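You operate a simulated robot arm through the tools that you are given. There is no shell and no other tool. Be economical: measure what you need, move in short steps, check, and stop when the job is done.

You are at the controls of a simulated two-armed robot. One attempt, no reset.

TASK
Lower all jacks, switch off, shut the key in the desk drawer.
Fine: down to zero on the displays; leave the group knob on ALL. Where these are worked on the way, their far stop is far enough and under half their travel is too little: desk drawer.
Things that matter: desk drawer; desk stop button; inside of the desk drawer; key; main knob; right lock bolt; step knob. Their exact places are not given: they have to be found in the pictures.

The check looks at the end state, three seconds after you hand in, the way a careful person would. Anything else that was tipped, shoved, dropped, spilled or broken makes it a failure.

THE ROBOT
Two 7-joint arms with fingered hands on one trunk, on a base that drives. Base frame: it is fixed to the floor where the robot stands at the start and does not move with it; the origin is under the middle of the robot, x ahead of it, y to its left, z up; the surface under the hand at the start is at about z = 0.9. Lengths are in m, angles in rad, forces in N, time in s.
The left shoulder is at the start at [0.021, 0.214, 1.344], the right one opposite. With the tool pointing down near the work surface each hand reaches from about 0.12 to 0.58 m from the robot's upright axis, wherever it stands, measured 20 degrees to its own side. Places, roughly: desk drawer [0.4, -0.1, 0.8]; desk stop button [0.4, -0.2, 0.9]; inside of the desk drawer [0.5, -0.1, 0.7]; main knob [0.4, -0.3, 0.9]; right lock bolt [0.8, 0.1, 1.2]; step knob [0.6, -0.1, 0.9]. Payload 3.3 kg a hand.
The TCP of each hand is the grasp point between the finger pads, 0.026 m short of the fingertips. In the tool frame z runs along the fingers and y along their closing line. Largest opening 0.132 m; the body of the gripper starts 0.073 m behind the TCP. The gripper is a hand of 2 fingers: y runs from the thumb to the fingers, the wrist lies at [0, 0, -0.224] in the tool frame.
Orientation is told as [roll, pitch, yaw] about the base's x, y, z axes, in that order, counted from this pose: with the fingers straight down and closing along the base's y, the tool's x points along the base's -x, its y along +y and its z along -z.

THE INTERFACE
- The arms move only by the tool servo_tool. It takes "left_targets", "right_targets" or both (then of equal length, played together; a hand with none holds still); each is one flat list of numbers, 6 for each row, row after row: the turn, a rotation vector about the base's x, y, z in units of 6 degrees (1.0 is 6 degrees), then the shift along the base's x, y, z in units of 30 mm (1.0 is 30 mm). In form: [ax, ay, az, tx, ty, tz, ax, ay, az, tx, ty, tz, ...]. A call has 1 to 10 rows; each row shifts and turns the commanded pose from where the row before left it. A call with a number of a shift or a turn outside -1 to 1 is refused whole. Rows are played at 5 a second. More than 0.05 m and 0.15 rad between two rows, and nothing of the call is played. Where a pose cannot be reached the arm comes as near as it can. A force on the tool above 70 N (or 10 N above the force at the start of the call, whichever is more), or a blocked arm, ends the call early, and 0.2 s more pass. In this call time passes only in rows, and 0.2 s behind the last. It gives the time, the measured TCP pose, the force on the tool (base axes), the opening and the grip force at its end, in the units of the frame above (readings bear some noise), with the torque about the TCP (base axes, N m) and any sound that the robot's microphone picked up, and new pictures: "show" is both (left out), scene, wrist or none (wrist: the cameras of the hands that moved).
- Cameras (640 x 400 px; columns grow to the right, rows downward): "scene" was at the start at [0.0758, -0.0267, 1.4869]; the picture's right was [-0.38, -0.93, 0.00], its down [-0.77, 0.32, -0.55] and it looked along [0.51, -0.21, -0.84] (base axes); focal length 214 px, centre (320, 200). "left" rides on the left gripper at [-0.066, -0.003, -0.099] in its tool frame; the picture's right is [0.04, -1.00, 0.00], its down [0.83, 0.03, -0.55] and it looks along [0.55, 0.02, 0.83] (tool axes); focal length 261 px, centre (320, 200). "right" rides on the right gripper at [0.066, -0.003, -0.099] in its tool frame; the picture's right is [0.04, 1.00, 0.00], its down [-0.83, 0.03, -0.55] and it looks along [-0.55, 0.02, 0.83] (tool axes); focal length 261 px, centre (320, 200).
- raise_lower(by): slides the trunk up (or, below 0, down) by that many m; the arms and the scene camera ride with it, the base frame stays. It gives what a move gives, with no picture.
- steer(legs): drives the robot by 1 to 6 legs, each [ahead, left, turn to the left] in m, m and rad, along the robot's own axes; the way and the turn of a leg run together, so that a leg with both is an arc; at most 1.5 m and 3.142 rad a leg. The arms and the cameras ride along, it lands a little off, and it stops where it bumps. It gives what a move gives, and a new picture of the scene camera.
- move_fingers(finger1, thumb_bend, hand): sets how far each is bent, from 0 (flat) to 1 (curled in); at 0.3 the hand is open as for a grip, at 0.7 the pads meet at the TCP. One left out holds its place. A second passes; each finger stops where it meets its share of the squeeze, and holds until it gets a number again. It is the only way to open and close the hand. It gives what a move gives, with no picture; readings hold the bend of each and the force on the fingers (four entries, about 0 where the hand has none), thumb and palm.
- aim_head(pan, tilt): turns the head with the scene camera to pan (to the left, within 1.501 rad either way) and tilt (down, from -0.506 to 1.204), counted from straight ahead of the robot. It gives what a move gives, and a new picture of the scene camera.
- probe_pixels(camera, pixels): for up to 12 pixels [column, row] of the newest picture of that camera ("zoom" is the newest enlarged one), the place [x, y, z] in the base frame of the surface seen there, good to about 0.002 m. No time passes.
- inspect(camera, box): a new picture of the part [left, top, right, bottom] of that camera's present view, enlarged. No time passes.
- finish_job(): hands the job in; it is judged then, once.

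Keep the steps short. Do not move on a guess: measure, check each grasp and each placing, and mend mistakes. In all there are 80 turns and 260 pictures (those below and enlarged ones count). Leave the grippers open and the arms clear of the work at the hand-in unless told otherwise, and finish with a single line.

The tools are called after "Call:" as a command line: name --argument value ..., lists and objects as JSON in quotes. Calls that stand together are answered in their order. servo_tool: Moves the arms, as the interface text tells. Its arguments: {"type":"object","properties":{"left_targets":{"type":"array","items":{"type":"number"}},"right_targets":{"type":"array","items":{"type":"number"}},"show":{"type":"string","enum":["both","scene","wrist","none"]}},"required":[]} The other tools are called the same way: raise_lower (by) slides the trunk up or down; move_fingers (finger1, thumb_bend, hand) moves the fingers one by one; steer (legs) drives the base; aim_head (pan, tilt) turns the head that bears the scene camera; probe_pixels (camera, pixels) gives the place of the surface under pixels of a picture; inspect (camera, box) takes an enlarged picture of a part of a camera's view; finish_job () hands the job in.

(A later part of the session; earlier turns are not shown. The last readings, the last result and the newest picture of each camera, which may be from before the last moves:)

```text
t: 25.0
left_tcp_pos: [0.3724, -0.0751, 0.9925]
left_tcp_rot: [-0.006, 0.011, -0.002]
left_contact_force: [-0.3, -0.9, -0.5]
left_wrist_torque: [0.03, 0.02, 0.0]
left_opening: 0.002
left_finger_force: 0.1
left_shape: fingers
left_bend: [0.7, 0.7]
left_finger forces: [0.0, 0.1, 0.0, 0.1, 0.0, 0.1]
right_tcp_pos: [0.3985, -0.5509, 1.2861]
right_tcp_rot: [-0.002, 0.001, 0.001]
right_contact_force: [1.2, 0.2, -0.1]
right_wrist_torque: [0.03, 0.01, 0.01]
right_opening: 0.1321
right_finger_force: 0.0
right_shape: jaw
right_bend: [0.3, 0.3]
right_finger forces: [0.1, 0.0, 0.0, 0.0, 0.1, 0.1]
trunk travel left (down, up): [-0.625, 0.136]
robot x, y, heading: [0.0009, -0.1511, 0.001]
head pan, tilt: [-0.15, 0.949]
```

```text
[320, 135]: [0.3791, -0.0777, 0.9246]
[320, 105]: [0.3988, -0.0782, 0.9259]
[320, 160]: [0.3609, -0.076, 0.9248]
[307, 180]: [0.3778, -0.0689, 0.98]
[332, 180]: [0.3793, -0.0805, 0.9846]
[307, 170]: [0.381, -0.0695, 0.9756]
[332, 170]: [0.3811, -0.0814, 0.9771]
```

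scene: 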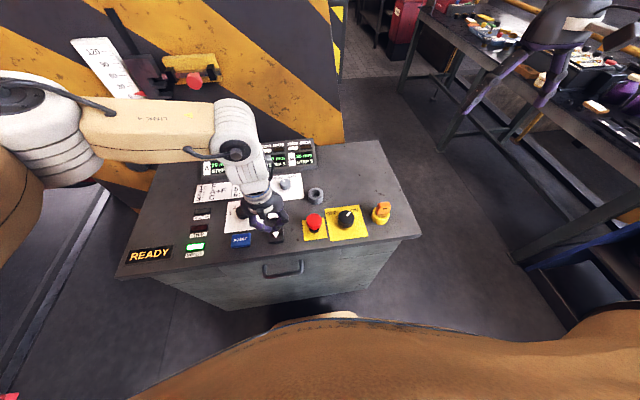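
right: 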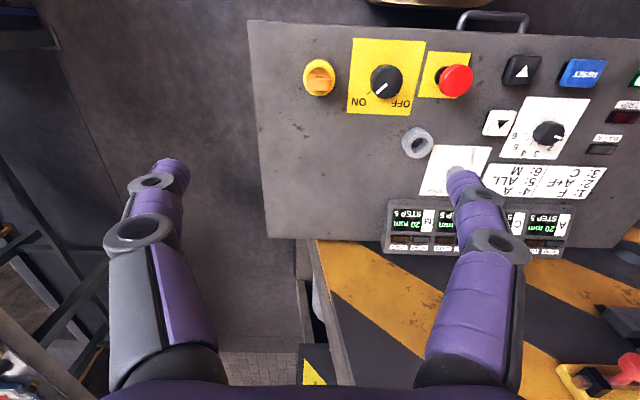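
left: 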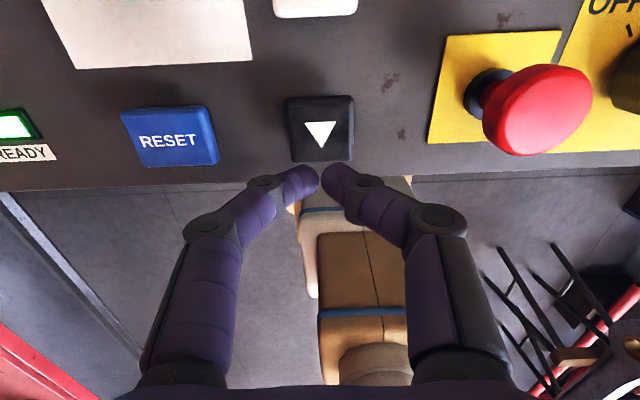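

I shift 7 mm forward, go down and press a few mm below the button's top, then hold briefly and release.

Call:
servo_tool --left_targets '[0, 0, 0, 0.22, -0.05, -0.6, 0, 0, 0, 0, 0, -0.6, 0, 0, 0, 0, 0, -0.15, 0, 0, 0, 0, 0, -0.15]' --show "scene"

Call:
inspect --camera "scene" --box '[180, 130, 340, 240]'

```text
t: 26.0
left_tcp_pos: [0.3795, -0.0755, 0.9483]
left_tcp_rot: [-0.007, 0.012, -0.003]
left_contact_force: [-0.5, -1.0, 2.7]
left_wrist_torque: [0.0, -0.02, 0.0]
left_opening: 0.0018
left_finger_force: 1.2
left_shape: fingers
left_bend: [0.7, 0.7]
left_finger forces: [1.2, 0.0, 0.2, 0.0, 1.6, 0.1]
right_tcp_pos: [0.3987, -0.5499, 1.2863]
right_tcp_rot: [0.0, 0.0, -0.001]
right_contact_force: [-0.8, 0.3, -0.2]
right_wrist_torque: [0.05, -0.01, -0.01]
right_opening: 0.1316
right_finger_force: 0.0
right_shape: jaw
right_bend: [0.3, 0.3]
right_finger forces: [0.0, 0.1, 0.0, 0.0, 0.0, 0.0]
trunk travel left (down, up): [-0.625, 0.136]
robot x, y, heading: [0.0016, -0.15, 0.001]
head pan, tilt: [-0.15, 0.949]
```

scene: 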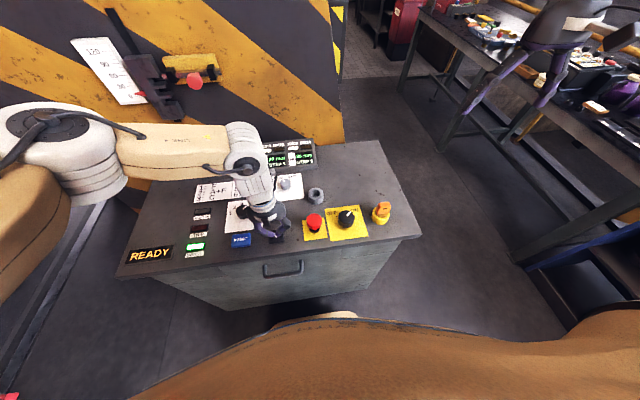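

```text
3.64 times, centred on (260, 185) of scene
```

zoom: 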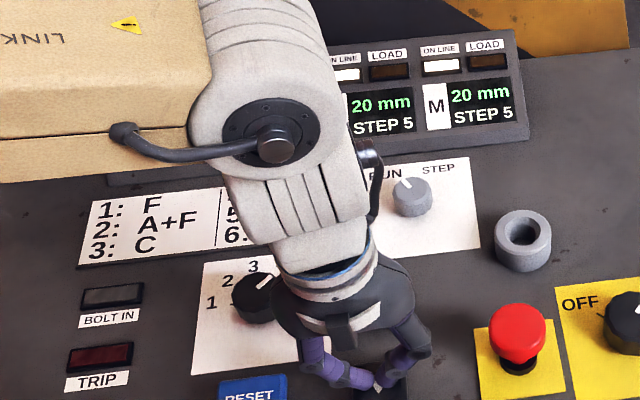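

Contact begins (2.7 N), still 20 mm. I press a further 4 mm in small rows.

Call:
servo_tool --left_targets '[0, 0, 0, 0, 0, -0.07, 0, 0, 0, 0, 0, -0.07]' --show "none"

Call:
inspect --camera "scene" --box '[180, 130, 340, 240]'

```text
t: 26.6
left_tcp_pos: [0.3797, -0.0743, 0.945]
left_tcp_rot: [-0.007, 0.01, -0.004]
left_contact_force: [1.0, -0.7, 7.0]
left_wrist_torque: [-0.05, -0.05, 0.01]
left_opening: 0.0018
left_finger_force: 3.6
left_shape: fingers
left_bend: [0.7, 0.7]
left_finger forces: [2.5, 0.0, 0.0, 0.0, 4.6, 0.0]
right_tcp_pos: [0.3995, -0.5513, 1.2855]
right_tcp_rot: [0.0, -0.001, 0.001]
right_contact_force: [-0.1, 0.6, 0.2]
right_wrist_torque: [-0.01, -0.01, -0.01]
right_opening: 0.132
right_finger_force: 0.2
right_shape: jaw
right_bend: [0.3, 0.3]
right_finger forces: [0.0, 0.0, 0.0, 0.1, 0.0, 0.0]
trunk travel left (down, up): [-0.625, 0.136]
robot x, y, heading: [-0.0036, -0.1524, 0.004]
head pan, tilt: [-0.15, 0.949]
heard: click
```

```text
3.64 times, centred on (260, 185) of scene
```

zoom: 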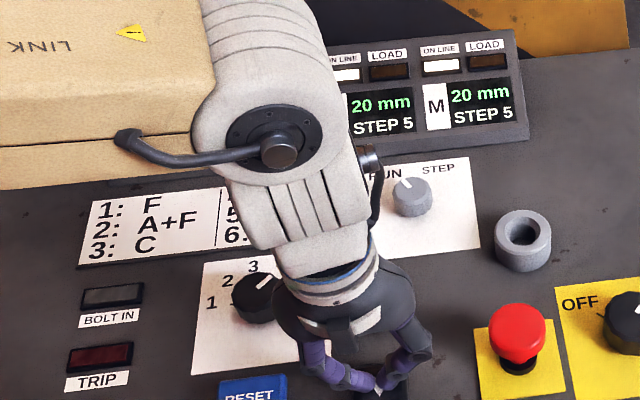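

A click was heard. I hold another second and read the display.

Call:
servo_tool --left_targets '[0, 0, 0, 0, 0, -0.02, 0, 0, 0, 0, 0, 0, 0, 0, 0, 0, 0, 0]' --show "none"

Call:
inspect --camera "scene" --box '[180, 130, 340, 240]'

```text
t: 27.4
left_tcp_pos: [0.3804, -0.0746, 0.9443]
left_tcp_rot: [-0.007, 0.01, -0.002]
left_contact_force: [3.2, -0.8, 13.0]
left_wrist_torque: [-0.11, -0.08, -0.02]
left_opening: 0.0018
left_finger_force: 6.0
left_shape: fingers
left_bend: [0.7, 0.7]
left_finger forces: [4.2, 0.0, 0.1, 0.0, 8.5, 0.0]
right_tcp_pos: [0.3981, -0.5502, 1.2863]
right_tcp_rot: [-0.001, -0.001, 0.0]
right_contact_force: [0.1, 1.0, 0.4]
right_wrist_torque: [0.0, -0.01, 0.0]
right_opening: 0.1318
right_finger_force: 0.1
right_shape: jaw
right_bend: [0.3, 0.3]
right_finger forces: [0.0, 0.0, 0.0, 0.1, 0.0, 0.0]
trunk travel left (down, up): [-0.625, 0.136]
robot x, y, heading: [0.0005, -0.1513, -0.001]
head pan, tilt: [-0.15, 0.949]
```

```text
3.64 times, centred on (260, 185) of scene
```

zoom: 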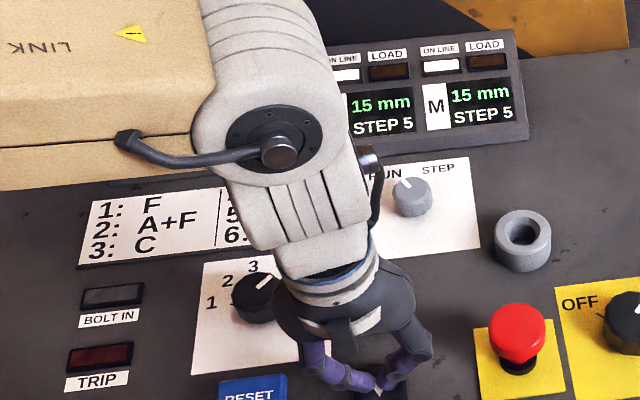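

15 mm now: it is going down. I keep holding 0.8 s to see whether it runs on.

Call:
servo_tool --left_targets '[0, 0, 0, 0, 0, 0, 0, 0, 0, 0, 0, 0, 0, 0, 0, 0, 0, 0]' --show "none"

Call:
inspect --camera "scene" --box '[180, 130, 340, 240]'

```text
t: 28.2
left_tcp_pos: [0.3797, -0.075, 0.9432]
left_tcp_rot: [-0.007, 0.012, -0.004]
left_contact_force: [3.5, -1.1, 13.0]
left_wrist_torque: [-0.12, -0.14, 0.02]
left_opening: 0.0014
left_finger_force: 6.8
left_shape: fingers
left_bend: [0.7, 0.7]
left_finger forces: [4.2, 0.0, 0.0, 0.0, 9.6, 0.0]
right_tcp_pos: [0.3987, -0.5512, 1.2859]
right_tcp_rot: [-0.002, -0.001, 0.0]
right_contact_force: [-0.3, 0.2, 0.3]
right_wrist_torque: [0.0, 0.0, 0.02]
right_opening: 0.1319
right_finger_force: 0.1
right_shape: jaw
right_bend: [0.3, 0.3]
right_finger forces: [0.0, 0.0, 0.1, 0.0, 0.0, 0.0]
trunk travel left (down, up): [-0.625, 0.136]
robot x, y, heading: [0.0015, -0.1534, -0.004]
head pan, tilt: [-0.15, 0.949]
```

```text
3.64 times, centred on (260, 185) of scene
```

zoom: 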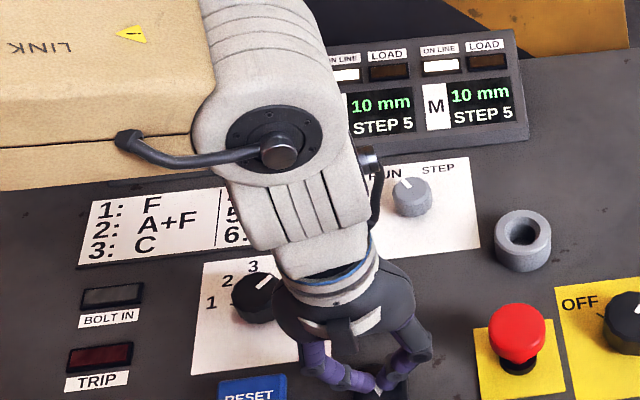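

It runs about 5 mm per 0.8 s. I hold another 1.2 s and check.

Call:
servo_tool --left_targets '[0, 0, 0, 0, 0, 0, 0, 0, 0, 0, 0, 0, 0, 0, 0, 0, 0, 0, 0, 0, 0, 0, 0, 0, 0, 0, 0, 0, 0, 0]' --show "none"

Call:
inspect --camera "scene" --box '[180, 130, 340, 240]'

```text
t: 29.4
left_tcp_pos: [0.3795, -0.0749, 0.943]
left_tcp_rot: [-0.009, 0.012, -0.005]
left_contact_force: [4.2, -2.1, 13.8]
left_wrist_torque: [-0.15, -0.12, 0.01]
left_opening: 0.0013
left_finger_force: 7.1
left_shape: fingers
left_bend: [0.7, 0.7]
left_finger forces: [4.1, 0.0, 0.0, 0.1, 10.1, 0.0]
right_tcp_pos: [0.3982, -0.5514, 1.2861]
right_tcp_rot: [0.0, -0.001, 0.0]
right_contact_force: [-0.9, 0.0, -0.4]
right_wrist_torque: [0.0, -0.02, -0.02]
right_opening: 0.1319
right_finger_force: 0.0
right_shape: jaw
right_bend: [0.3, 0.3]
right_finger forces: [0.0, 0.0, 0.0, 0.0, 0.1, 0.0]
trunk travel left (down, up): [-0.625, 0.136]
robot x, y, heading: [0.0001, -0.1507, -0.002]
head pan, tilt: [-0.15, 0.949]
```

```text
3.64 times, centred on (260, 185) of scene
```

zoom: 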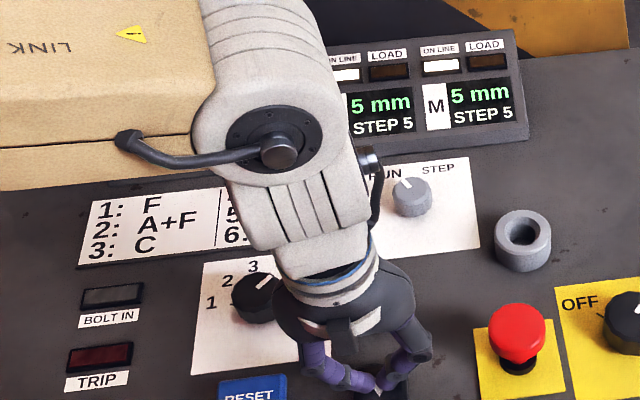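

5 mm. Another 0.8 s, checking.

Call:
servo_tool --left_targets '[0, 0, 0, 0, 0, 0, 0, 0, 0, 0, 0, 0]' --show "none"

Call:
inspect --camera "scene" --box '[180, 130, 340, 240]'

```text
t: 30.0
left_tcp_pos: [0.3777, -0.0754, 0.9426]
left_tcp_rot: [-0.006, 0.013, -0.004]
left_contact_force: [4.1, -1.9, 14.4]
left_wrist_torque: [-0.16, -0.15, 0.0]
left_opening: 0.0016
left_finger_force: 7.3
left_shape: fingers
left_bend: [0.7, 0.7]
left_finger forces: [4.1, 0.1, 0.0, 0.0, 10.2, 0.0]
right_tcp_pos: [0.3993, -0.5508, 1.2866]
right_tcp_rot: [0.001, -0.002, -0.001]
right_contact_force: [0.5, -1.1, -0.2]
right_wrist_torque: [-0.01, -0.02, -0.01]
right_opening: 0.1317
right_finger_force: 0.0
right_shape: jaw
right_bend: [0.3, 0.3]
right_finger forces: [0.0, 0.1, 0.0, 0.1, 0.0, 0.0]
trunk travel left (down, up): [-0.625, 0.136]
robot x, y, heading: [0.0002, -0.1553, 0.004]
head pan, tilt: [-0.15, 0.949]
```

```text
3.64 times, centred on (260, 185) of scene
```

zoom: 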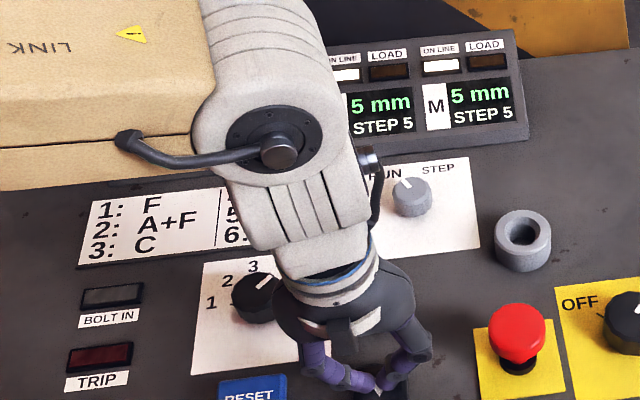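

Call:
servo_tool --left_targets '[0, 0, 0, 0, 0, 0, 0, 0, 0, 0, 0, 0]' --show "none"

Call:
inspect --camera "scene" --box '[180, 130, 340, 240]'

```text
t: 30.6
left_tcp_pos: [0.3793, -0.0753, 0.9438]
left_tcp_rot: [-0.007, 0.011, -0.001]
left_contact_force: [4.1, -2.1, 15.1]
left_wrist_torque: [-0.13, -0.16, 0.0]
left_opening: 0.0013
left_finger_force: 7.0
left_shape: fingers
left_bend: [0.7, 0.7]
left_finger forces: [4.1, 0.1, 0.1, 0.0, 10.2, 0.0]
right_tcp_pos: [0.3986, -0.5511, 1.2865]
right_tcp_rot: [0.001, -0.003, 0.002]
right_contact_force: [0.4, 0.7, 0.4]
right_wrist_torque: [0.01, 0.02, 0.01]
right_opening: 0.1318
right_finger_force: 0.1
right_shape: jaw
right_bend: [0.3, 0.3]
right_finger forces: [0.0, 0.1, 0.1, 0.0, 0.0, 0.1]
trunk travel left (down, up): [-0.625, 0.136]
robot x, y, heading: [-0.0015, -0.1463, 0.001]
head pan, tilt: [-0.15, 0.949]
```

```text
3.64 times, centred on (260, 185) of scene
```

zoom: 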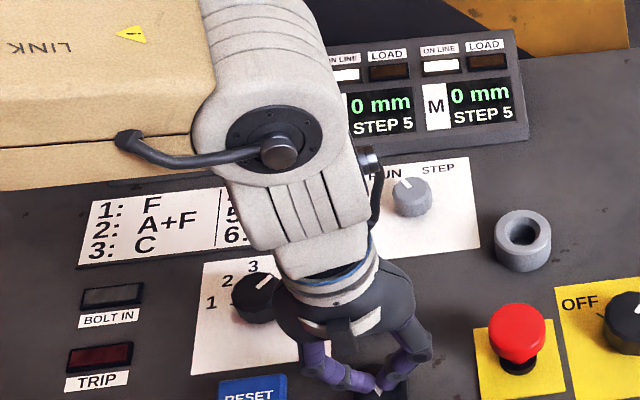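

0 mm. I release: raise the hand and move it left clear, then read all four displays.

Call:
servo_tool --left_targets '[0, 0, 0, 0, 0, 1, 0, 0, 0, 0, 0, 1, 0, 0, 0, 0, 0, 1, 0, 0, 0, 0, 1, 0.5, 0, 0, 0, 0, 1, 0, 0, 0, 0, 0, 1, 0, 0, 0, 0, 0, 1, 0, 0, 0, 0, 0, 1, 0, 0, 0, 0, 0, 1, 0, 0, 0, 0, 0, 1, 0]' --show "scene"

Call:
inspect --camera "scene" --box '[180, 130, 340, 240]'

Call:
inspect --camera "scene" --box '[60, 30, 240, 140]'

```text
t: 32.8
left_tcp_pos: [0.3789, 0.1359, 1.0476]
left_tcp_rot: [-0.007, 0.015, -0.006]
left_contact_force: [-0.7, -0.4, -0.1]
left_wrist_torque: [-0.02, -0.01, -0.02]
left_opening: 0.0014
left_finger_force: 0.0
left_shape: fingers
left_bend: [0.7, 0.7]
left_finger forces: [0.0, 0.1, 0.0, 0.0, 0.1, 0.0]
right_tcp_pos: [0.3978, -0.5489, 1.2863]
right_tcp_rot: [-0.001, 0.001, 0.0]
right_contact_force: [0.6, 0.0, 0.4]
right_wrist_torque: [0.0, 0.0, -0.03]
right_opening: 0.132
right_finger_force: 0.1
right_shape: jaw
right_bend: [0.3, 0.3]
right_finger forces: [0.0, 0.1, 0.0, 0.0, 0.0, 0.0]
trunk travel left (down, up): [-0.625, 0.136]
robot x, y, heading: [0.0015, -0.1464, 0.003]
head pan, tilt: [-0.15, 0.949]
```

scene: 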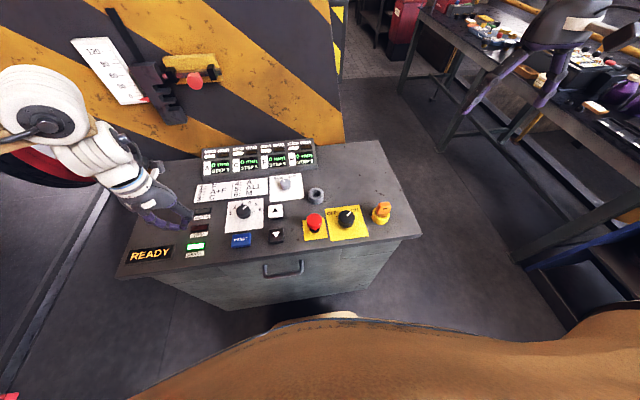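

```text
3.64 times, centred on (260, 185) of scene
```

zoom: 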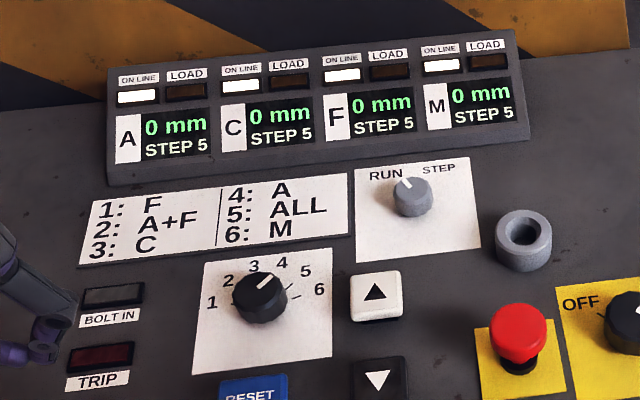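

```text
3.56 times, centred on (150, 85) of scene
```

zoom: 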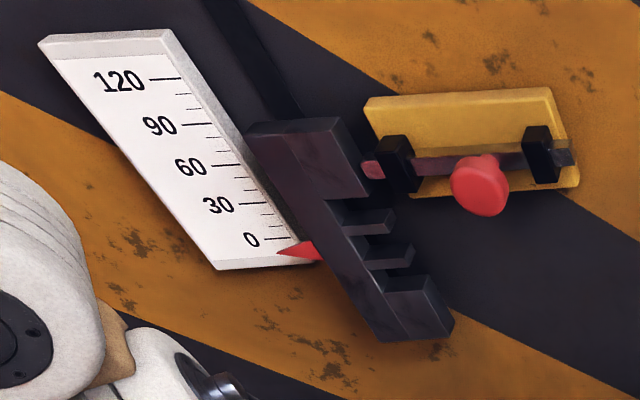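

All displays 0 mm, group knob on ALL, bolt unchanged. Next the main knob with the right hand: preset opening and move above (0.40, -0.289), yaw -45°.

Call:
move_fingers --hand "right" --finger1 0.45 --thumb_bend 0.45

Call:
servo_tool --right_targets '[0, 0, -0.75, 0, 0.87, -0.95, 0, 0, -0.75, 0, 0.87, -0.95, 0, 0, -0.75, 0, 0.87, -0.95, 0, 0, -0.75, 0, 0.87, -0.95, 0, 0, -0.75, 0, 0.87, -0.95, 0, 0, -0.75, 0, 0.87, -0.95, 0, 0, -0.75, 0, 0.87, -0.95, 0, 0, -0.75, 0, 0.87, -0.95, 0, 0, -0.75, 0, 0.87, -0.95, 0, 0, -0.75, 0, 0.87, -0.95]'

```text
t: 33.8
left_tcp_pos: [0.3784, 0.1356, 1.0479]
left_tcp_rot: [-0.007, 0.012, -0.004]
left_contact_force: [-0.3, -0.2, 0.8]
left_wrist_torque: [0.0, -0.02, -0.02]
left_opening: 0.0015
left_finger_force: 0.2
left_shape: fingers
left_bend: [0.7, 0.7]
left_finger forces: [0.0, 0.0, 0.1, 0.0, 0.0, 0.1]
right_tcp_pos: [0.3996, -0.5511, 1.2863]
right_tcp_rot: [0.0, 0.001, -0.001]
right_contact_force: [0.0, 0.4, 0.6]
right_wrist_torque: [-0.02, 0.0, 0.0]
right_opening: 0.0839
right_finger_force: 0.0
right_shape: fingers
right_bend: [0.45, 0.45]
right_finger forces: [0.0, 0.0, 0.0, 0.0, 0.0, 0.0]
trunk travel left (down, up): [-0.625, 0.136]
robot x, y, heading: [0.0026, -0.1511, -0.005]
head pan, tilt: [-0.15, 0.949]
```

```text
t: 36.0
left_tcp_pos: [0.3798, 0.1354, 1.0477]
left_tcp_rot: [-0.007, 0.013, -0.002]
left_contact_force: [0.0, -0.4, 0.9]
left_wrist_torque: [-0.01, -0.01, -0.03]
left_opening: 0.0017
left_finger_force: 0.1
left_shape: fingers
left_bend: [0.7, 0.7]
left_finger forces: [0.0, 0.0, 0.0, 0.1, 0.1, 0.1]
right_tcp_pos: [0.4569, -0.4043, 1.0297]
right_tcp_rot: [-0.002, -0.003, -0.751]
right_contact_force: [-0.4, -0.6, 0.1]
right_wrist_torque: [-0.03, 0.01, -0.01]
right_opening: 0.0835
right_finger_force: 0.0
right_shape: fingers
right_bend: [0.45, 0.45]
right_finger forces: [0.0, 0.0, 0.1, 0.1, 0.1, 0.1]
right hand out of reach, approached as far as the arm can: row 5, 6, 7, 8, 9, 10
trunk travel left (down, up): [-0.625, 0.136]
robot x, y, heading: [-0.0019, -0.1458, -0.003]
head pan, tilt: [-0.15, 0.949]
```

scene: 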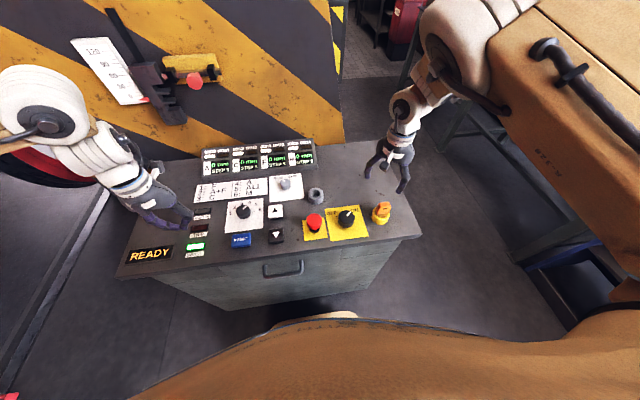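
right: 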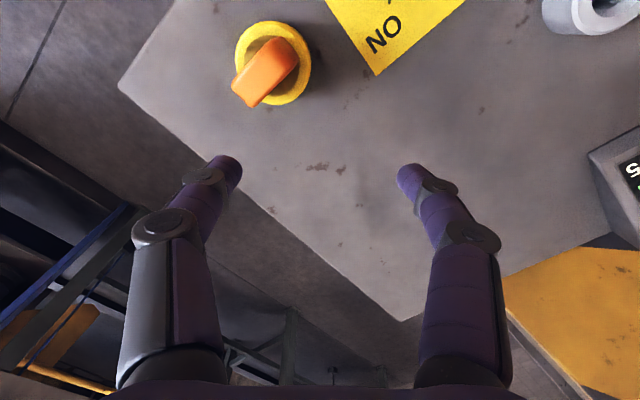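

Negative yaw isn't reachable here. I turn back to yaw 0 while staying, then see.

Call:
servo_tool --right_targets '[0, 0, 1, 0, 0, 0.3, 0, 0, 1, 0, 0, 0, 0, 0, 1, 0, 0, 0, 0, 0, 1, 0, 0, 0, 0, 0, 1, 0, 0, 0, 0, 0, 1, 0, 0, 0, 0, 0, 1, 0, 0, 0, 0, 0, 0.2, 0, 0, 0]' --show "none"

```text
t: 37.8
left_tcp_pos: [0.3805, 0.1358, 1.0481]
left_tcp_rot: [-0.007, 0.012, -0.002]
left_contact_force: [-0.5, -0.1, 0.4]
left_wrist_torque: [-0.02, 0.03, 0.06]
left_opening: 0.0012
left_finger_force: 0.0
left_shape: fingers
left_bend: [0.7, 0.7]
left_finger forces: [0.0, 0.0, 0.0, 0.1, 0.1, 0.0]
right_tcp_pos: [0.4591, -0.4107, 1.0371]
right_tcp_rot: [0.008, 0.001, -0.056]
right_contact_force: [-0.6, -0.4, -1.0]
right_wrist_torque: [0.02, 0.01, -0.04]
right_opening: 0.0836
right_finger_force: 0.1
right_shape: fingers
right_bend: [0.45, 0.45]
right_finger forces: [0.0, 0.0, 0.0, 0.1, 0.1, 0.1]
trunk travel left (down, up): [-0.625, 0.136]
robot x, y, heading: [0.0016, -0.1523, -0.002]
head pan, tilt: [-0.15, 0.949]
```

Now I move over the main knob (0.401, -0.289) at z ≈ 1.0.

Call:
servo_tool --right_targets '[0, 0, 0.3, -0.39, 0.81, 0, 0, 0, 0.2, -0.39, 0.81, 0, 0, 0, 0, -0.39, 0.81, -0.4, 0, 0, 0, -0.39, 0.81, -0.4, 0, 0, 0, -0.37, 0.82, -0.4]'

Call:
inspect --camera "right" --box '[200, 60, 440, 210]'

```text
t: 39.0
left_tcp_pos: [0.3794, 0.1362, 1.0483]
left_tcp_rot: [-0.006, 0.012, -0.005]
left_contact_force: [1.2, -0.6, -0.6]
left_wrist_torque: [-0.03, 0.0, 0.05]
left_opening: 0.0017
left_finger_force: 0.1
left_shape: fingers
left_bend: [0.7, 0.7]
left_finger forces: [0.0, 0.0, 0.0, 0.1, 0.0, 0.0]
right_tcp_pos: [0.4526, -0.3997, 1.0386]
right_tcp_rot: [0.019, -0.003, -0.009]
right_contact_force: [-0.5, 0.0, 0.3]
right_wrist_torque: [0.03, -0.01, -0.02]
right_opening: 0.0839
right_finger_force: 0.0
right_shape: fingers
right_bend: [0.45, 0.45]
right_finger forces: [0.1, 0.0, 0.0, 0.1, 0.1, 0.1]
right hand out of reach, approached as far as the arm can: row 1, 2, 3, 4, 5
trunk travel left (down, up): [-0.625, 0.136]
robot x, y, heading: [0.0009, -0.1524, 0.003]
head pan, tilt: [-0.15, 0.949]
```

scene: 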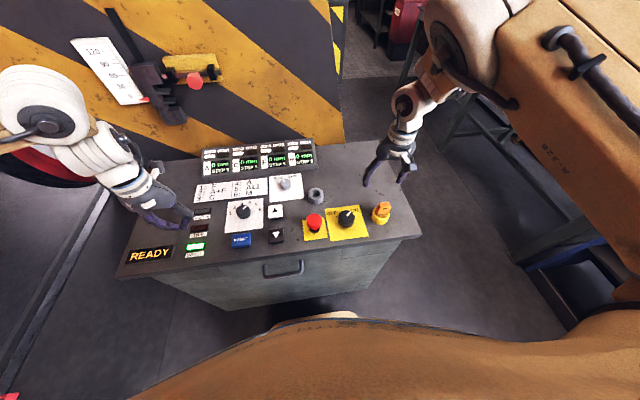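
right: 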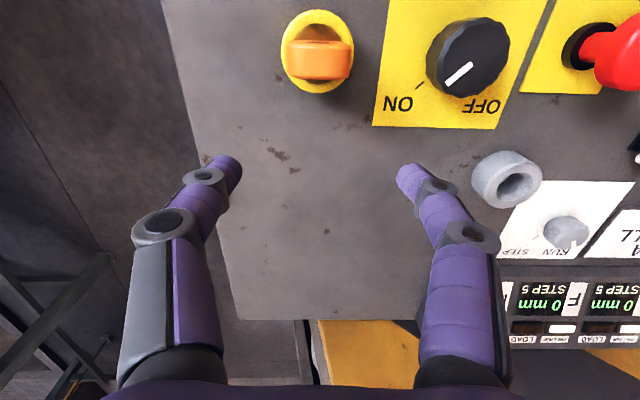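

```text
2.67 times, centred on (320, 135) of right
```

zoom: 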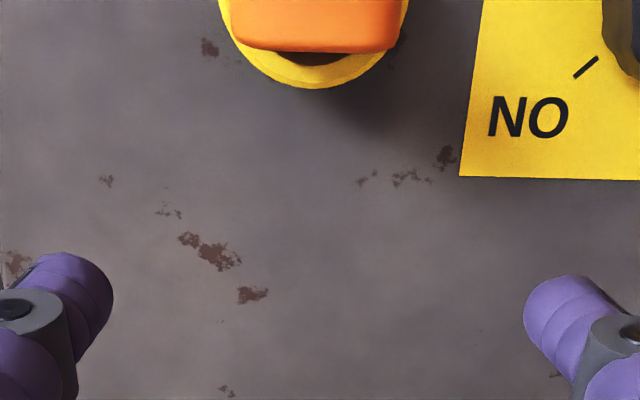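

The arm sits near a joint limit from the negative yaw. I raise and turn to yaw +0.4, then approach.

Call:
servo_tool --right_targets '[0, 0, 1, 0, -0.5, 1, 0, 0, 1, 0, -0.5, 1, 0, 0, 1, -0.5, 0, 1, 0, 0, 1, -0.5, 0, 1, 0, 0, 0, -0.5, 0.8, 0, 0, 0, 0, -0.2, 0.8, 0, 0, 0, 0, 0, 0.8, 0, 0, 0, 0, 0, 0.8, 0, 0, 0, 0, 0, 0.8, 0, 0, 0, 0, 0, 0.7, 0]' --show "scene"

```text
t: 41.2
left_tcp_pos: [0.3792, 0.1354, 1.0477]
left_tcp_rot: [-0.005, 0.012, -0.006]
left_contact_force: [-0.9, 0.1, -0.3]
left_wrist_torque: [-0.01, -0.04, 0.0]
left_opening: 0.0016
left_finger_force: 0.1
left_shape: fingers
left_bend: [0.7, 0.7]
left_finger forces: [0.0, 0.0, 0.0, 0.0, 0.0, 0.0]
right_tcp_pos: [0.4367, -0.4071, 1.1733]
right_tcp_rot: [0.047, -0.024, 0.39]
right_contact_force: [-0.5, -0.9, 0.3]
right_wrist_torque: [-0.01, 0.01, -0.01]
right_opening: 0.0838
right_finger_force: 0.0
right_shape: fingers
right_bend: [0.45, 0.45]
right_finger forces: [0.0, 0.0, 0.0, 0.0, 0.0, 0.0]
right hand out of reach, approached as far as the arm can: row 5, 6, 7, 8, 9, 10
trunk travel left (down, up): [-0.625, 0.136]
robot x, y, heading: [0.0029, -0.1458, 0.001]
head pan, tilt: [-0.15, 0.949]
```

scene: 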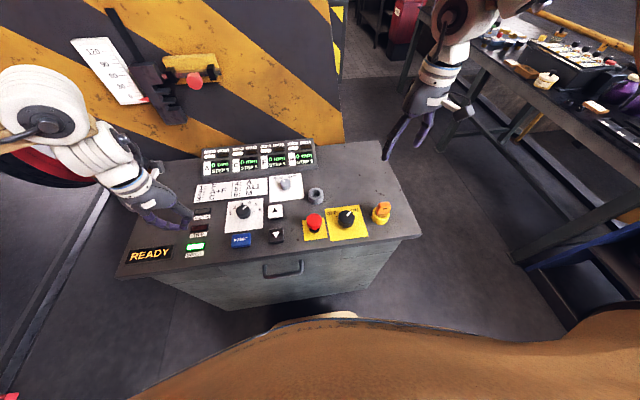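

The right arm doesn't get further inward, so I drive 0.17 m back to the left, which puts knob and key where the right hand reaches well.

Call:
steer --legs '[[0, 0.17, 0]]'

```text
t: 42.6
left_tcp_pos: [0.3795, 0.3059, 1.0476]
left_tcp_rot: [-0.008, 0.013, -0.004]
left_contact_force: [-0.4, 0.7, 0.6]
left_wrist_torque: [-0.03, 0.02, -0.01]
left_opening: 0.0015
left_finger_force: 0.1
left_shape: fingers
left_bend: [0.7, 0.7]
left_finger forces: [0.0, 0.1, 0.0, 0.0, 0.0, 0.1]
right_tcp_pos: [0.4352, -0.2364, 1.1737]
right_tcp_rot: [0.05, -0.021, 0.391]
right_contact_force: [-0.5, 0.3, 0.3]
right_wrist_torque: [-0.03, -0.01, -0.02]
right_opening: 0.0836
right_finger_force: 0.0
right_shape: fingers
right_bend: [0.45, 0.45]
right_finger forces: [0.0, 0.0, 0.0, 0.0, 0.0, 0.1]
trunk travel left (down, up): [-0.625, 0.136]
robot x, y, heading: [0.0006, 0.0193, 0.0]
head pan, tilt: [-0.15, 0.949]
```

scene: 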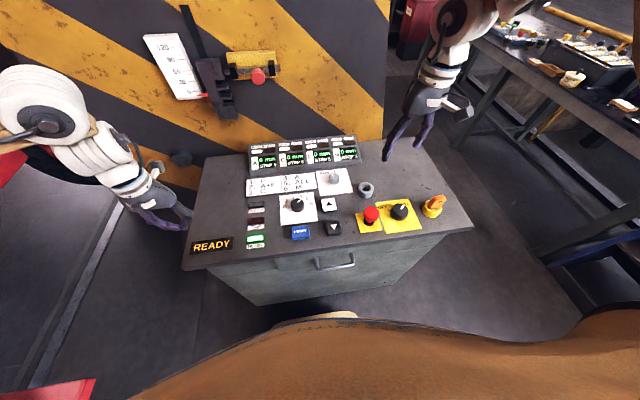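

I level the hand, bring it over the main knob with yaw -0.6.

Call:
servo_tool --right_targets '[-0.5, 0, -0.9, -0.1, -0.3, 0, 0, 0, -0.95, -0.1, -0.3, 0, 0, 0, -0.95, -0.1, -0.3, -0.6, 0, 0, -0.95, -0.1, -0.3, -0.7, 0, 0, -0.95, -0.1, -0.3, -0.7, 0, 0, -0.95, -0.1, -0.27, -0.7, 0, 0, -0.95, -0.1, 0, -0.7, 0, 0, -0.95, -0.1, 0, -0.7, 0, 0, -0.95, -0.2, 0, -0.7, 0, 0, -0.95, -0.13, 0, -0.7]' --show "wrist"

```text
t: 44.8
left_tcp_pos: [0.3782, 0.3053, 1.0493]
left_tcp_rot: [-0.007, 0.012, -0.002]
left_contact_force: [-0.4, -0.7, -0.1]
left_wrist_torque: [0.01, 0.03, 0.03]
left_opening: 0.0011
left_finger_force: 0.1
left_shape: fingers
left_bend: [0.7, 0.7]
left_finger forces: [0.0, 0.0, 0.0, 0.0, 0.1, 0.1]
right_tcp_pos: [0.4008, -0.2919, 1.0063]
right_tcp_rot: [-0.002, -0.001, -0.604]
right_contact_force: [-0.2, 0.0, 0.2]
right_wrist_torque: [0.0, 0.04, 0.0]
right_opening: 0.0836
right_finger_force: 0.0
right_shape: fingers
right_bend: [0.45, 0.45]
right_finger forces: [0.0, 0.0, 0.0, 0.1, 0.0, 0.1]
trunk travel left (down, up): [-0.625, 0.136]
robot x, y, heading: [-0.0025, 0.0193, -0.002]
head pan, tilt: [-0.15, 0.949]
```

right: 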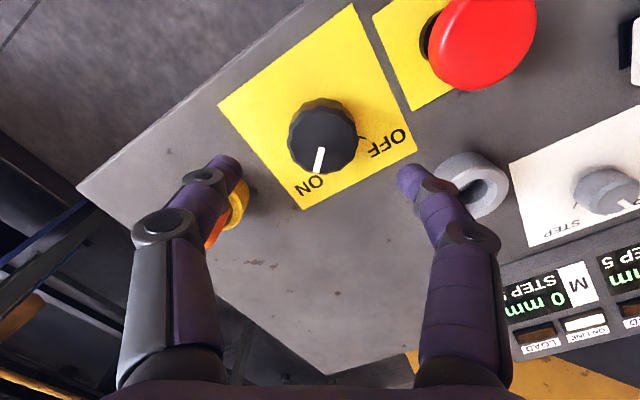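

I measure knob, key and finger.

Call:
probe_pixels --camera "right" --pixels '[[325, 135], [300, 140], [345, 120], [322, 160], [230, 170], [205, 180], [238, 200], [215, 230], [410, 175]]'

Call:
probe_pixels --camera "scene" --pixels '[[437, 200], [432, 202], [441, 199], [430, 212], [398, 212], [371, 214]]'

```text
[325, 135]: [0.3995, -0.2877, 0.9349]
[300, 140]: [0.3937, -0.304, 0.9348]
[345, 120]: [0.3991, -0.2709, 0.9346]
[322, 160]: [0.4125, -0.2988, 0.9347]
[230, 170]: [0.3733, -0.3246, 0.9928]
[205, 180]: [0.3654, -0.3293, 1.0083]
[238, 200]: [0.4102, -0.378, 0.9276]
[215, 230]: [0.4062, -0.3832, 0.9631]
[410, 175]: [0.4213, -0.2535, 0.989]
```

```text
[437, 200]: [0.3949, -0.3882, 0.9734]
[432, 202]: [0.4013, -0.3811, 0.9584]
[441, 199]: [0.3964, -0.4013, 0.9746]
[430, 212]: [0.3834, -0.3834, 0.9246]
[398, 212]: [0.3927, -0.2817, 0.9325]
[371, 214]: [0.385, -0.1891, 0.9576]
```

Knob centre (0.3995, -0.288). I descend to z 0.937 and grip.

Call:
servo_tool --right_targets '[0, 0, 0, -0.03, 0.12, -0.6, 0, 0, 0, 0, 0, -0.6, 0, 0, 0, 0, 0, -0.6, 0, 0, 0, 0, 0, -0.5]' --show "wrist"

Call:
move_fingers --hand "right" --finger1 0.65 --thumb_bend 0.65

```text
t: 45.8
left_tcp_pos: [0.3789, 0.3057, 1.0481]
left_tcp_rot: [-0.009, 0.012, -0.003]
left_contact_force: [-0.5, 0.7, 0.0]
left_wrist_torque: [0.03, 0.02, -0.01]
left_opening: 0.0016
left_finger_force: 0.0
left_shape: fingers
left_bend: [0.7, 0.7]
left_finger forces: [0.0, 0.0, 0.0, 0.0, 0.0, 0.0]
right_tcp_pos: [0.4009, -0.2865, 0.9381]
right_tcp_rot: [-0.001, -0.005, -0.596]
right_contact_force: [-0.3, -0.1, 0.5]
right_wrist_torque: [-0.01, -0.05, -0.03]
right_opening: 0.0836
right_finger_force: 0.0
right_shape: fingers
right_bend: [0.45, 0.45]
right_finger forces: [0.0, 0.0, 0.0, 0.1, 0.0, 0.0]
trunk travel left (down, up): [-0.625, 0.136]
robot x, y, heading: [-0.0044, 0.0144, 0.0]
head pan, tilt: [-0.15, 0.949]
```

right: 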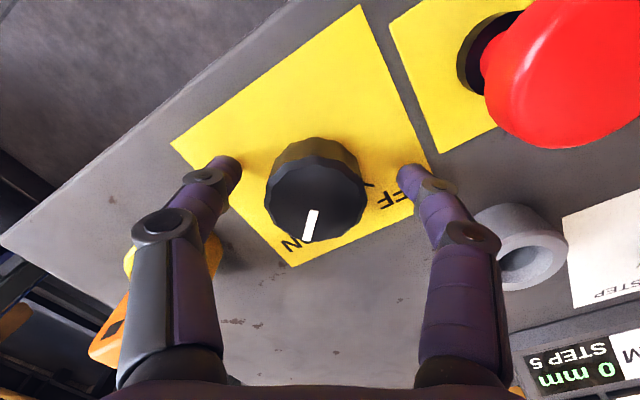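

```text
t: 46.8
left_tcp_pos: [0.3784, 0.306, 1.0475]
left_tcp_rot: [-0.006, 0.012, -0.004]
left_contact_force: [0.0, -0.3, 0.2]
left_wrist_torque: [0.01, -0.01, 0.0]
left_opening: 0.0016
left_finger_force: 0.0
left_shape: fingers
left_bend: [0.7, 0.7]
left_finger forces: [0.0, 0.0, 0.1, 0.0, 0.1, 0.0]
right_tcp_pos: [0.3987, -0.2854, 0.938]
right_tcp_rot: [0.001, -0.004, -0.601]
right_contact_force: [-5.8, -2.7, -3.8]
right_wrist_torque: [-0.02, 0.12, -0.04]
right_opening: 0.0449
right_finger_force: 8.3
right_shape: fingers
right_bend: [0.57, 0.6]
right_finger forces: [5.6, 0.0, 0.1, 0.0, 10.9, 0.1]
trunk travel left (down, up): [-0.625, 0.136]
robot x, y, heading: [-0.0008, 0.0189, -0.0]
head pan, tilt: [-0.15, 0.949]
```

Gripped. I turn counter-clockwise 60°.

Call:
servo_tool --right_targets '[0, 0, 1, 0, 0, 0, 0, 0, 1, 0, 0, 0, 0, 0, 1, 0, 0, 0, 0, 0, 1, 0, 0, 0, 0, 0, 1, 0, 0, 0, 0, 0, 1, 0, 0, 0, 0, 0, 1, 0, 0, 0, 0, 0, 1, 0, 0, 0, 0, 0, 1, 0, 0, 0, 0, 0, 1, 0, 0, 0]'

```text
t: 49.0
left_tcp_pos: [0.3779, 0.3038, 1.0487]
left_tcp_rot: [-0.007, 0.012, -0.003]
left_contact_force: [-0.3, -0.2, -0.8]
left_wrist_torque: [-0.01, 0.04, -0.03]
left_opening: 0.0015
left_finger_force: 0.1
left_shape: fingers
left_bend: [0.7, 0.7]
left_finger forces: [0.0, 0.1, 0.1, 0.1, 0.1, 0.0]
right_tcp_pos: [0.4012, -0.2929, 0.9386]
right_tcp_rot: [0.0, -0.003, 0.437]
right_contact_force: [-2.2, -6.2, 4.8]
right_wrist_torque: [-0.22, 0.04, -0.07]
right_opening: 0.0452
right_finger_force: 9.8
right_shape: fingers
right_bend: [0.58, 0.6]
right_finger forces: [6.5, 0.0, 0.0, 0.0, 12.0, 0.0]
trunk travel left (down, up): [-0.625, 0.136]
robot x, y, heading: [0.0026, 0.021, 0.001]
head pan, tilt: [-0.15, 0.949]
```

scene: 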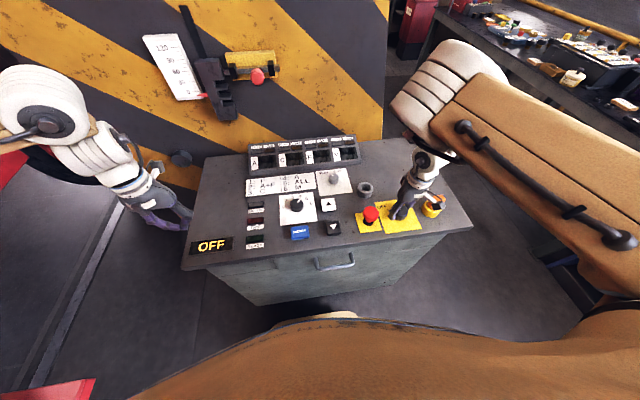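
right: 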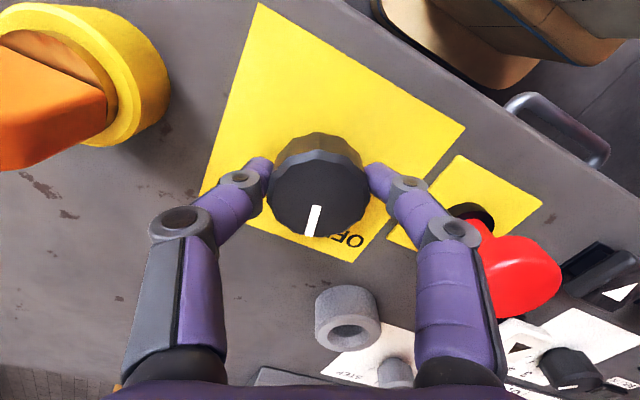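

The panel reads OFF. I turn a bit further (12°) to seat the pointer at OFF, and look.

Call:
servo_tool --right_targets '[0, 0, 0.7, 0, 0.05, 0, 0, 0, 0.7, 0, 0.05, 0, 0, 0, 0.6, 0, 0, 0]' --show "wrist"

Call:
inspect --camera "right" --box '[220, 100, 460, 270]'

```text
t: 49.8
left_tcp_pos: [0.379, 0.3042, 1.0477]
left_tcp_rot: [-0.006, 0.012, -0.003]
left_contact_force: [-0.6, 0.4, -0.3]
left_wrist_torque: [0.03, 0.01, 0.02]
left_opening: 0.0014
left_finger_force: 0.0
left_shape: fingers
left_bend: [0.7, 0.7]
left_finger forces: [0.0, 0.0, 0.0, 0.0, 0.1, 0.0]
right_tcp_pos: [0.399, -0.2906, 0.9385]
right_tcp_rot: [0.0, -0.002, 0.644]
right_contact_force: [-1.4, -12.2, 3.0]
right_wrist_torque: [-0.4, -0.04, -0.06]
right_opening: 0.045
right_finger_force: 9.7
right_shape: fingers
right_bend: [0.59, 0.6]
right_finger forces: [5.2, 0.0, 0.1, 0.0, 14.2, 0.0]
trunk travel left (down, up): [-0.625, 0.136]
robot x, y, heading: [-0.0005, 0.0188, 0.001]
head pan, tilt: [-0.15, 0.949]
```

right: 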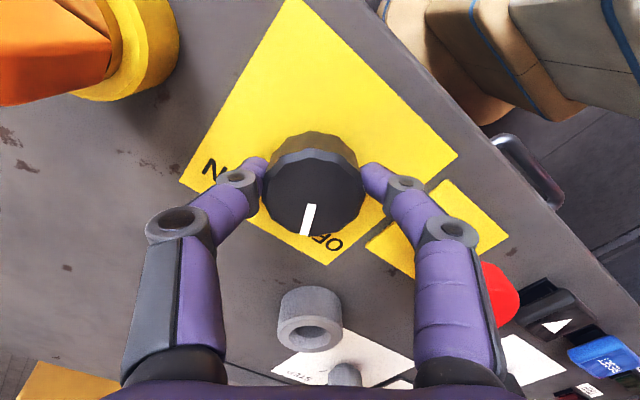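

```text
2.35 times, centred on (340, 185) of right
```

zoom: 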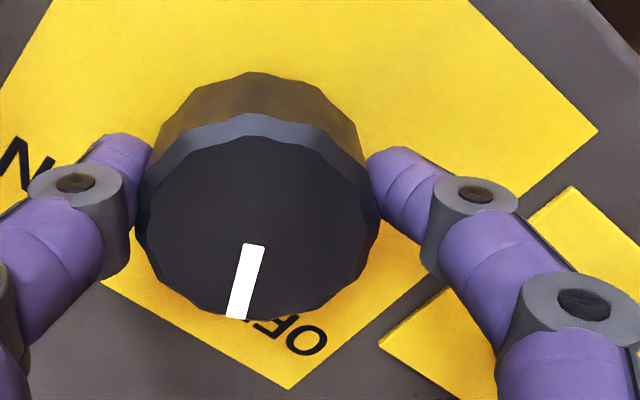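

I release and lift to see the pointer.

Call:
move_fingers --hand "right" --finger1 0.45 --thumb_bend 0.45

Call:
servo_tool --right_targets '[0, 0, 0, 0, 0, 1, 0, 0, 0, 0, 0, 1, 0, 0, 0, 0, 0, 1, 0, 0, 0, 0, 0, 1]' --show "wrist"

Call:
inspect --camera "right" --box '[200, 40, 440, 200]'

```text
t: 50.8
left_tcp_pos: [0.3795, 0.3056, 1.0477]
left_tcp_rot: [-0.008, 0.012, -0.004]
left_contact_force: [-0.8, 0.6, -0.6]
left_wrist_torque: [-0.02, 0.02, 0.0]
left_opening: 0.0016
left_finger_force: 0.2
left_shape: fingers
left_bend: [0.7, 0.7]
left_finger forces: [0.0, 0.0, 0.0, 0.0, 0.0, 0.0]
right_tcp_pos: [0.4008, -0.2871, 0.9389]
right_tcp_rot: [0.002, -0.007, 0.645]
right_contact_force: [0.6, -0.2, 0.7]
right_wrist_torque: [-0.02, -0.03, 0.0]
right_opening: 0.0825
right_finger_force: 0.1
right_shape: fingers
right_bend: [0.45, 0.45]
right_finger forces: [0.1, 0.0, 0.1, 0.0, 0.1, 0.0]
trunk travel left (down, up): [-0.625, 0.136]
robot x, y, heading: [-0.0007, 0.022, 0.003]
head pan, tilt: [-0.15, 0.949]
```

```text
t: 51.8
left_tcp_pos: [0.3783, 0.3053, 1.0475]
left_tcp_rot: [-0.007, 0.013, -0.004]
left_contact_force: [0.2, 0.4, 0.3]
left_wrist_torque: [0.06, 0.05, -0.04]
left_opening: 0.0014
left_finger_force: 0.0
left_shape: fingers
left_bend: [0.7, 0.7]
left_finger forces: [0.1, 0.0, 0.1, 0.1, 0.1, 0.0]
right_tcp_pos: [0.395, -0.2944, 1.051]
right_tcp_rot: [0.021, 0.001, 0.622]
right_contact_force: [0.2, -0.6, 0.3]
right_wrist_torque: [0.0, 0.04, -0.01]
right_opening: 0.0827
right_finger_force: 0.1
right_shape: fingers
right_bend: [0.45, 0.45]
right_finger forces: [0.0, 0.0, 0.1, 0.1, 0.1, 0.1]
trunk travel left (down, up): [-0.625, 0.136]
robot x, y, heading: [0.0011, 0.0215, -0.001]
head pan, tilt: [-0.15, 0.949]
```

right: 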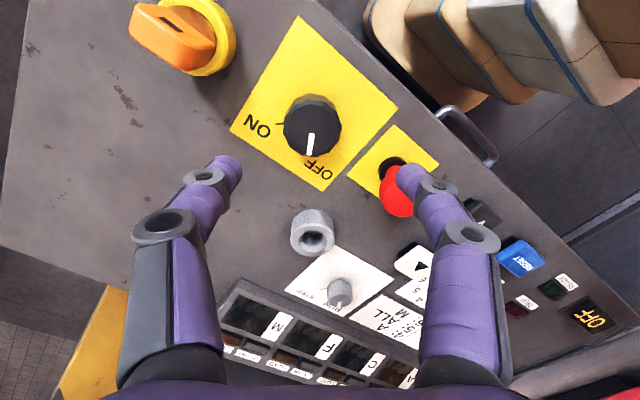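

```text
2.50 times, centred on (320, 120) of right
```

zoom: 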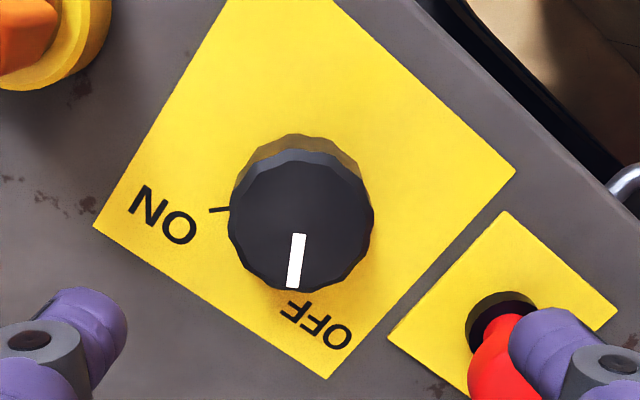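

I verify the pointer angle and key geometry by probing.

Call:
inspect --camera "right" --box '[100, 0, 260, 100]'

Call:
probe_pixels --camera "right" --pixels '[[312, 134], [309, 154], [291, 122], [281, 125], [257, 125], [320, 168], [155, 30], [190, 45], [135, 20], [205, 50], [220, 60], [190, 10]]'

Call:
inspect --camera "scene" --box '[400, 180, 480, 230]'

```text
4.00 times, centred on (180, 50) of right
```

zoom: 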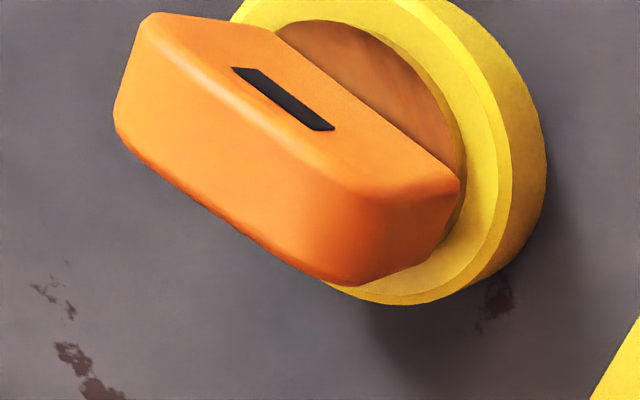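

```text
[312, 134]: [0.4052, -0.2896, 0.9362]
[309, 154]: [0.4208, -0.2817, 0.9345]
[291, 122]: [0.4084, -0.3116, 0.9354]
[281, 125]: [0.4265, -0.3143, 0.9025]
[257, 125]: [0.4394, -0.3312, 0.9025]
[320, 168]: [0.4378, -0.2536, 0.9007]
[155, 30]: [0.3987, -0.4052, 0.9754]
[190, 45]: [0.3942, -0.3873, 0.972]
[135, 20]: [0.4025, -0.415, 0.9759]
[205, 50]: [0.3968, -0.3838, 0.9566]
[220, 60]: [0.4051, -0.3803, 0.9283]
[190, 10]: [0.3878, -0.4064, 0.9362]
```

```text
8.00 times, centred on (440, 205) of scene
```

zoom: 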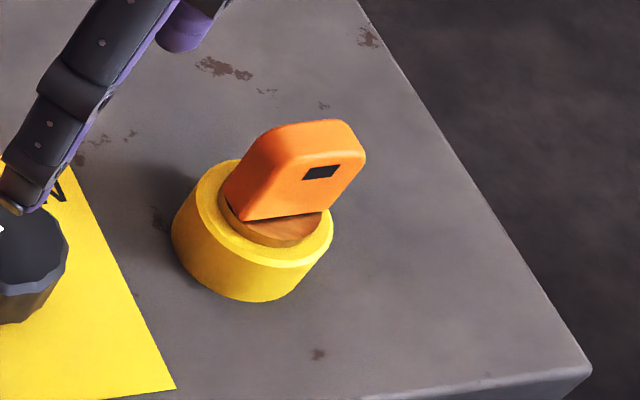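

The pointer is about +27°, the OFF mark about +43°: ~16° short. I go back down with yaw 0.2 to regrip and finish the turn.

Call:
servo_tool --right_targets '[-0.16, -0.12, -1, 0.07, 0.1, 0, 0, 0, -1, 0.08, 0.1, -0.5, 0, 0, -1, 0, 0, -0.8, 0, 0, -1, 0, 0, -0.8, 0, 0, 0, 0, 0, -0.8, 0, 0, 0, 0, 0, -0.8]' --show "wrist"

Call:
move_fingers --hand "right" --finger1 0.65 --thumb_bend 0.65

```text
t: 53.2
left_tcp_pos: [0.3793, 0.3062, 1.0491]
left_tcp_rot: [-0.007, 0.012, -0.003]
left_contact_force: [-0.4, 0.1, -0.5]
left_wrist_torque: [-0.01, -0.02, 0.02]
left_opening: 0.0016
left_finger_force: 0.1
left_shape: fingers
left_bend: [0.7, 0.7]
left_finger forces: [0.0, 0.0, 0.0, 0.0, 0.1, 0.0]
right_tcp_pos: [0.4071, -0.2818, 0.9475]
right_tcp_rot: [-0.019, -0.009, 0.225]
right_contact_force: [-0.3, -0.1, -0.7]
right_wrist_torque: [-0.03, 0.03, 0.03]
right_opening: 0.0831
right_finger_force: 0.0
right_shape: fingers
right_bend: [0.45, 0.45]
right_finger forces: [0.0, 0.1, 0.1, 0.0, 0.1, 0.0]
trunk travel left (down, up): [-0.625, 0.136]
robot x, y, heading: [0.0, 0.0197, 0.001]
head pan, tilt: [-0.15, 0.949]
```

right: 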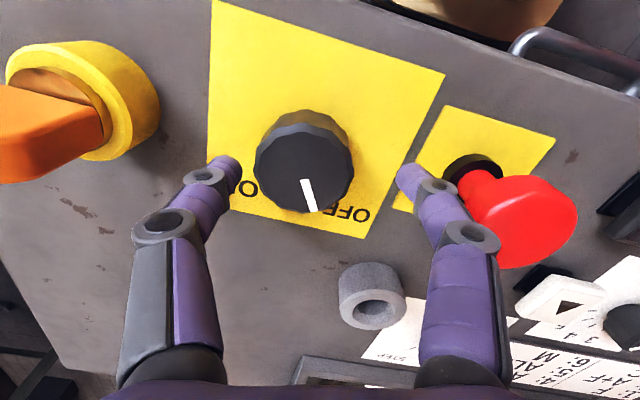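

```text
t: 54.2
left_tcp_pos: [0.3799, 0.3044, 1.0477]
left_tcp_rot: [-0.007, 0.012, -0.005]
left_contact_force: [0.3, -0.5, -0.1]
left_wrist_torque: [-0.04, -0.03, 0.0]
left_opening: 0.0017
left_finger_force: 0.1
left_shape: fingers
left_bend: [0.7, 0.7]
left_finger forces: [0.0, 0.0, 0.1, 0.0, 0.0, 0.0]
right_tcp_pos: [0.4047, -0.2835, 0.9457]
right_tcp_rot: [-0.022, -0.005, 0.227]
right_contact_force: [10.1, -9.6, 8.0]
right_wrist_torque: [-0.38, -0.23, 0.08]
right_opening: 0.046
right_finger_force: 10.6
right_shape: fingers
right_bend: [0.61, 0.58]
right_finger forces: [4.4, 0.1, 0.0, 0.1, 16.8, 0.0]
trunk travel left (down, up): [-0.625, 0.136]
robot x, y, heading: [0.0012, 0.0178, 0.0]
head pan, tilt: [-0.15, 0.949]
```

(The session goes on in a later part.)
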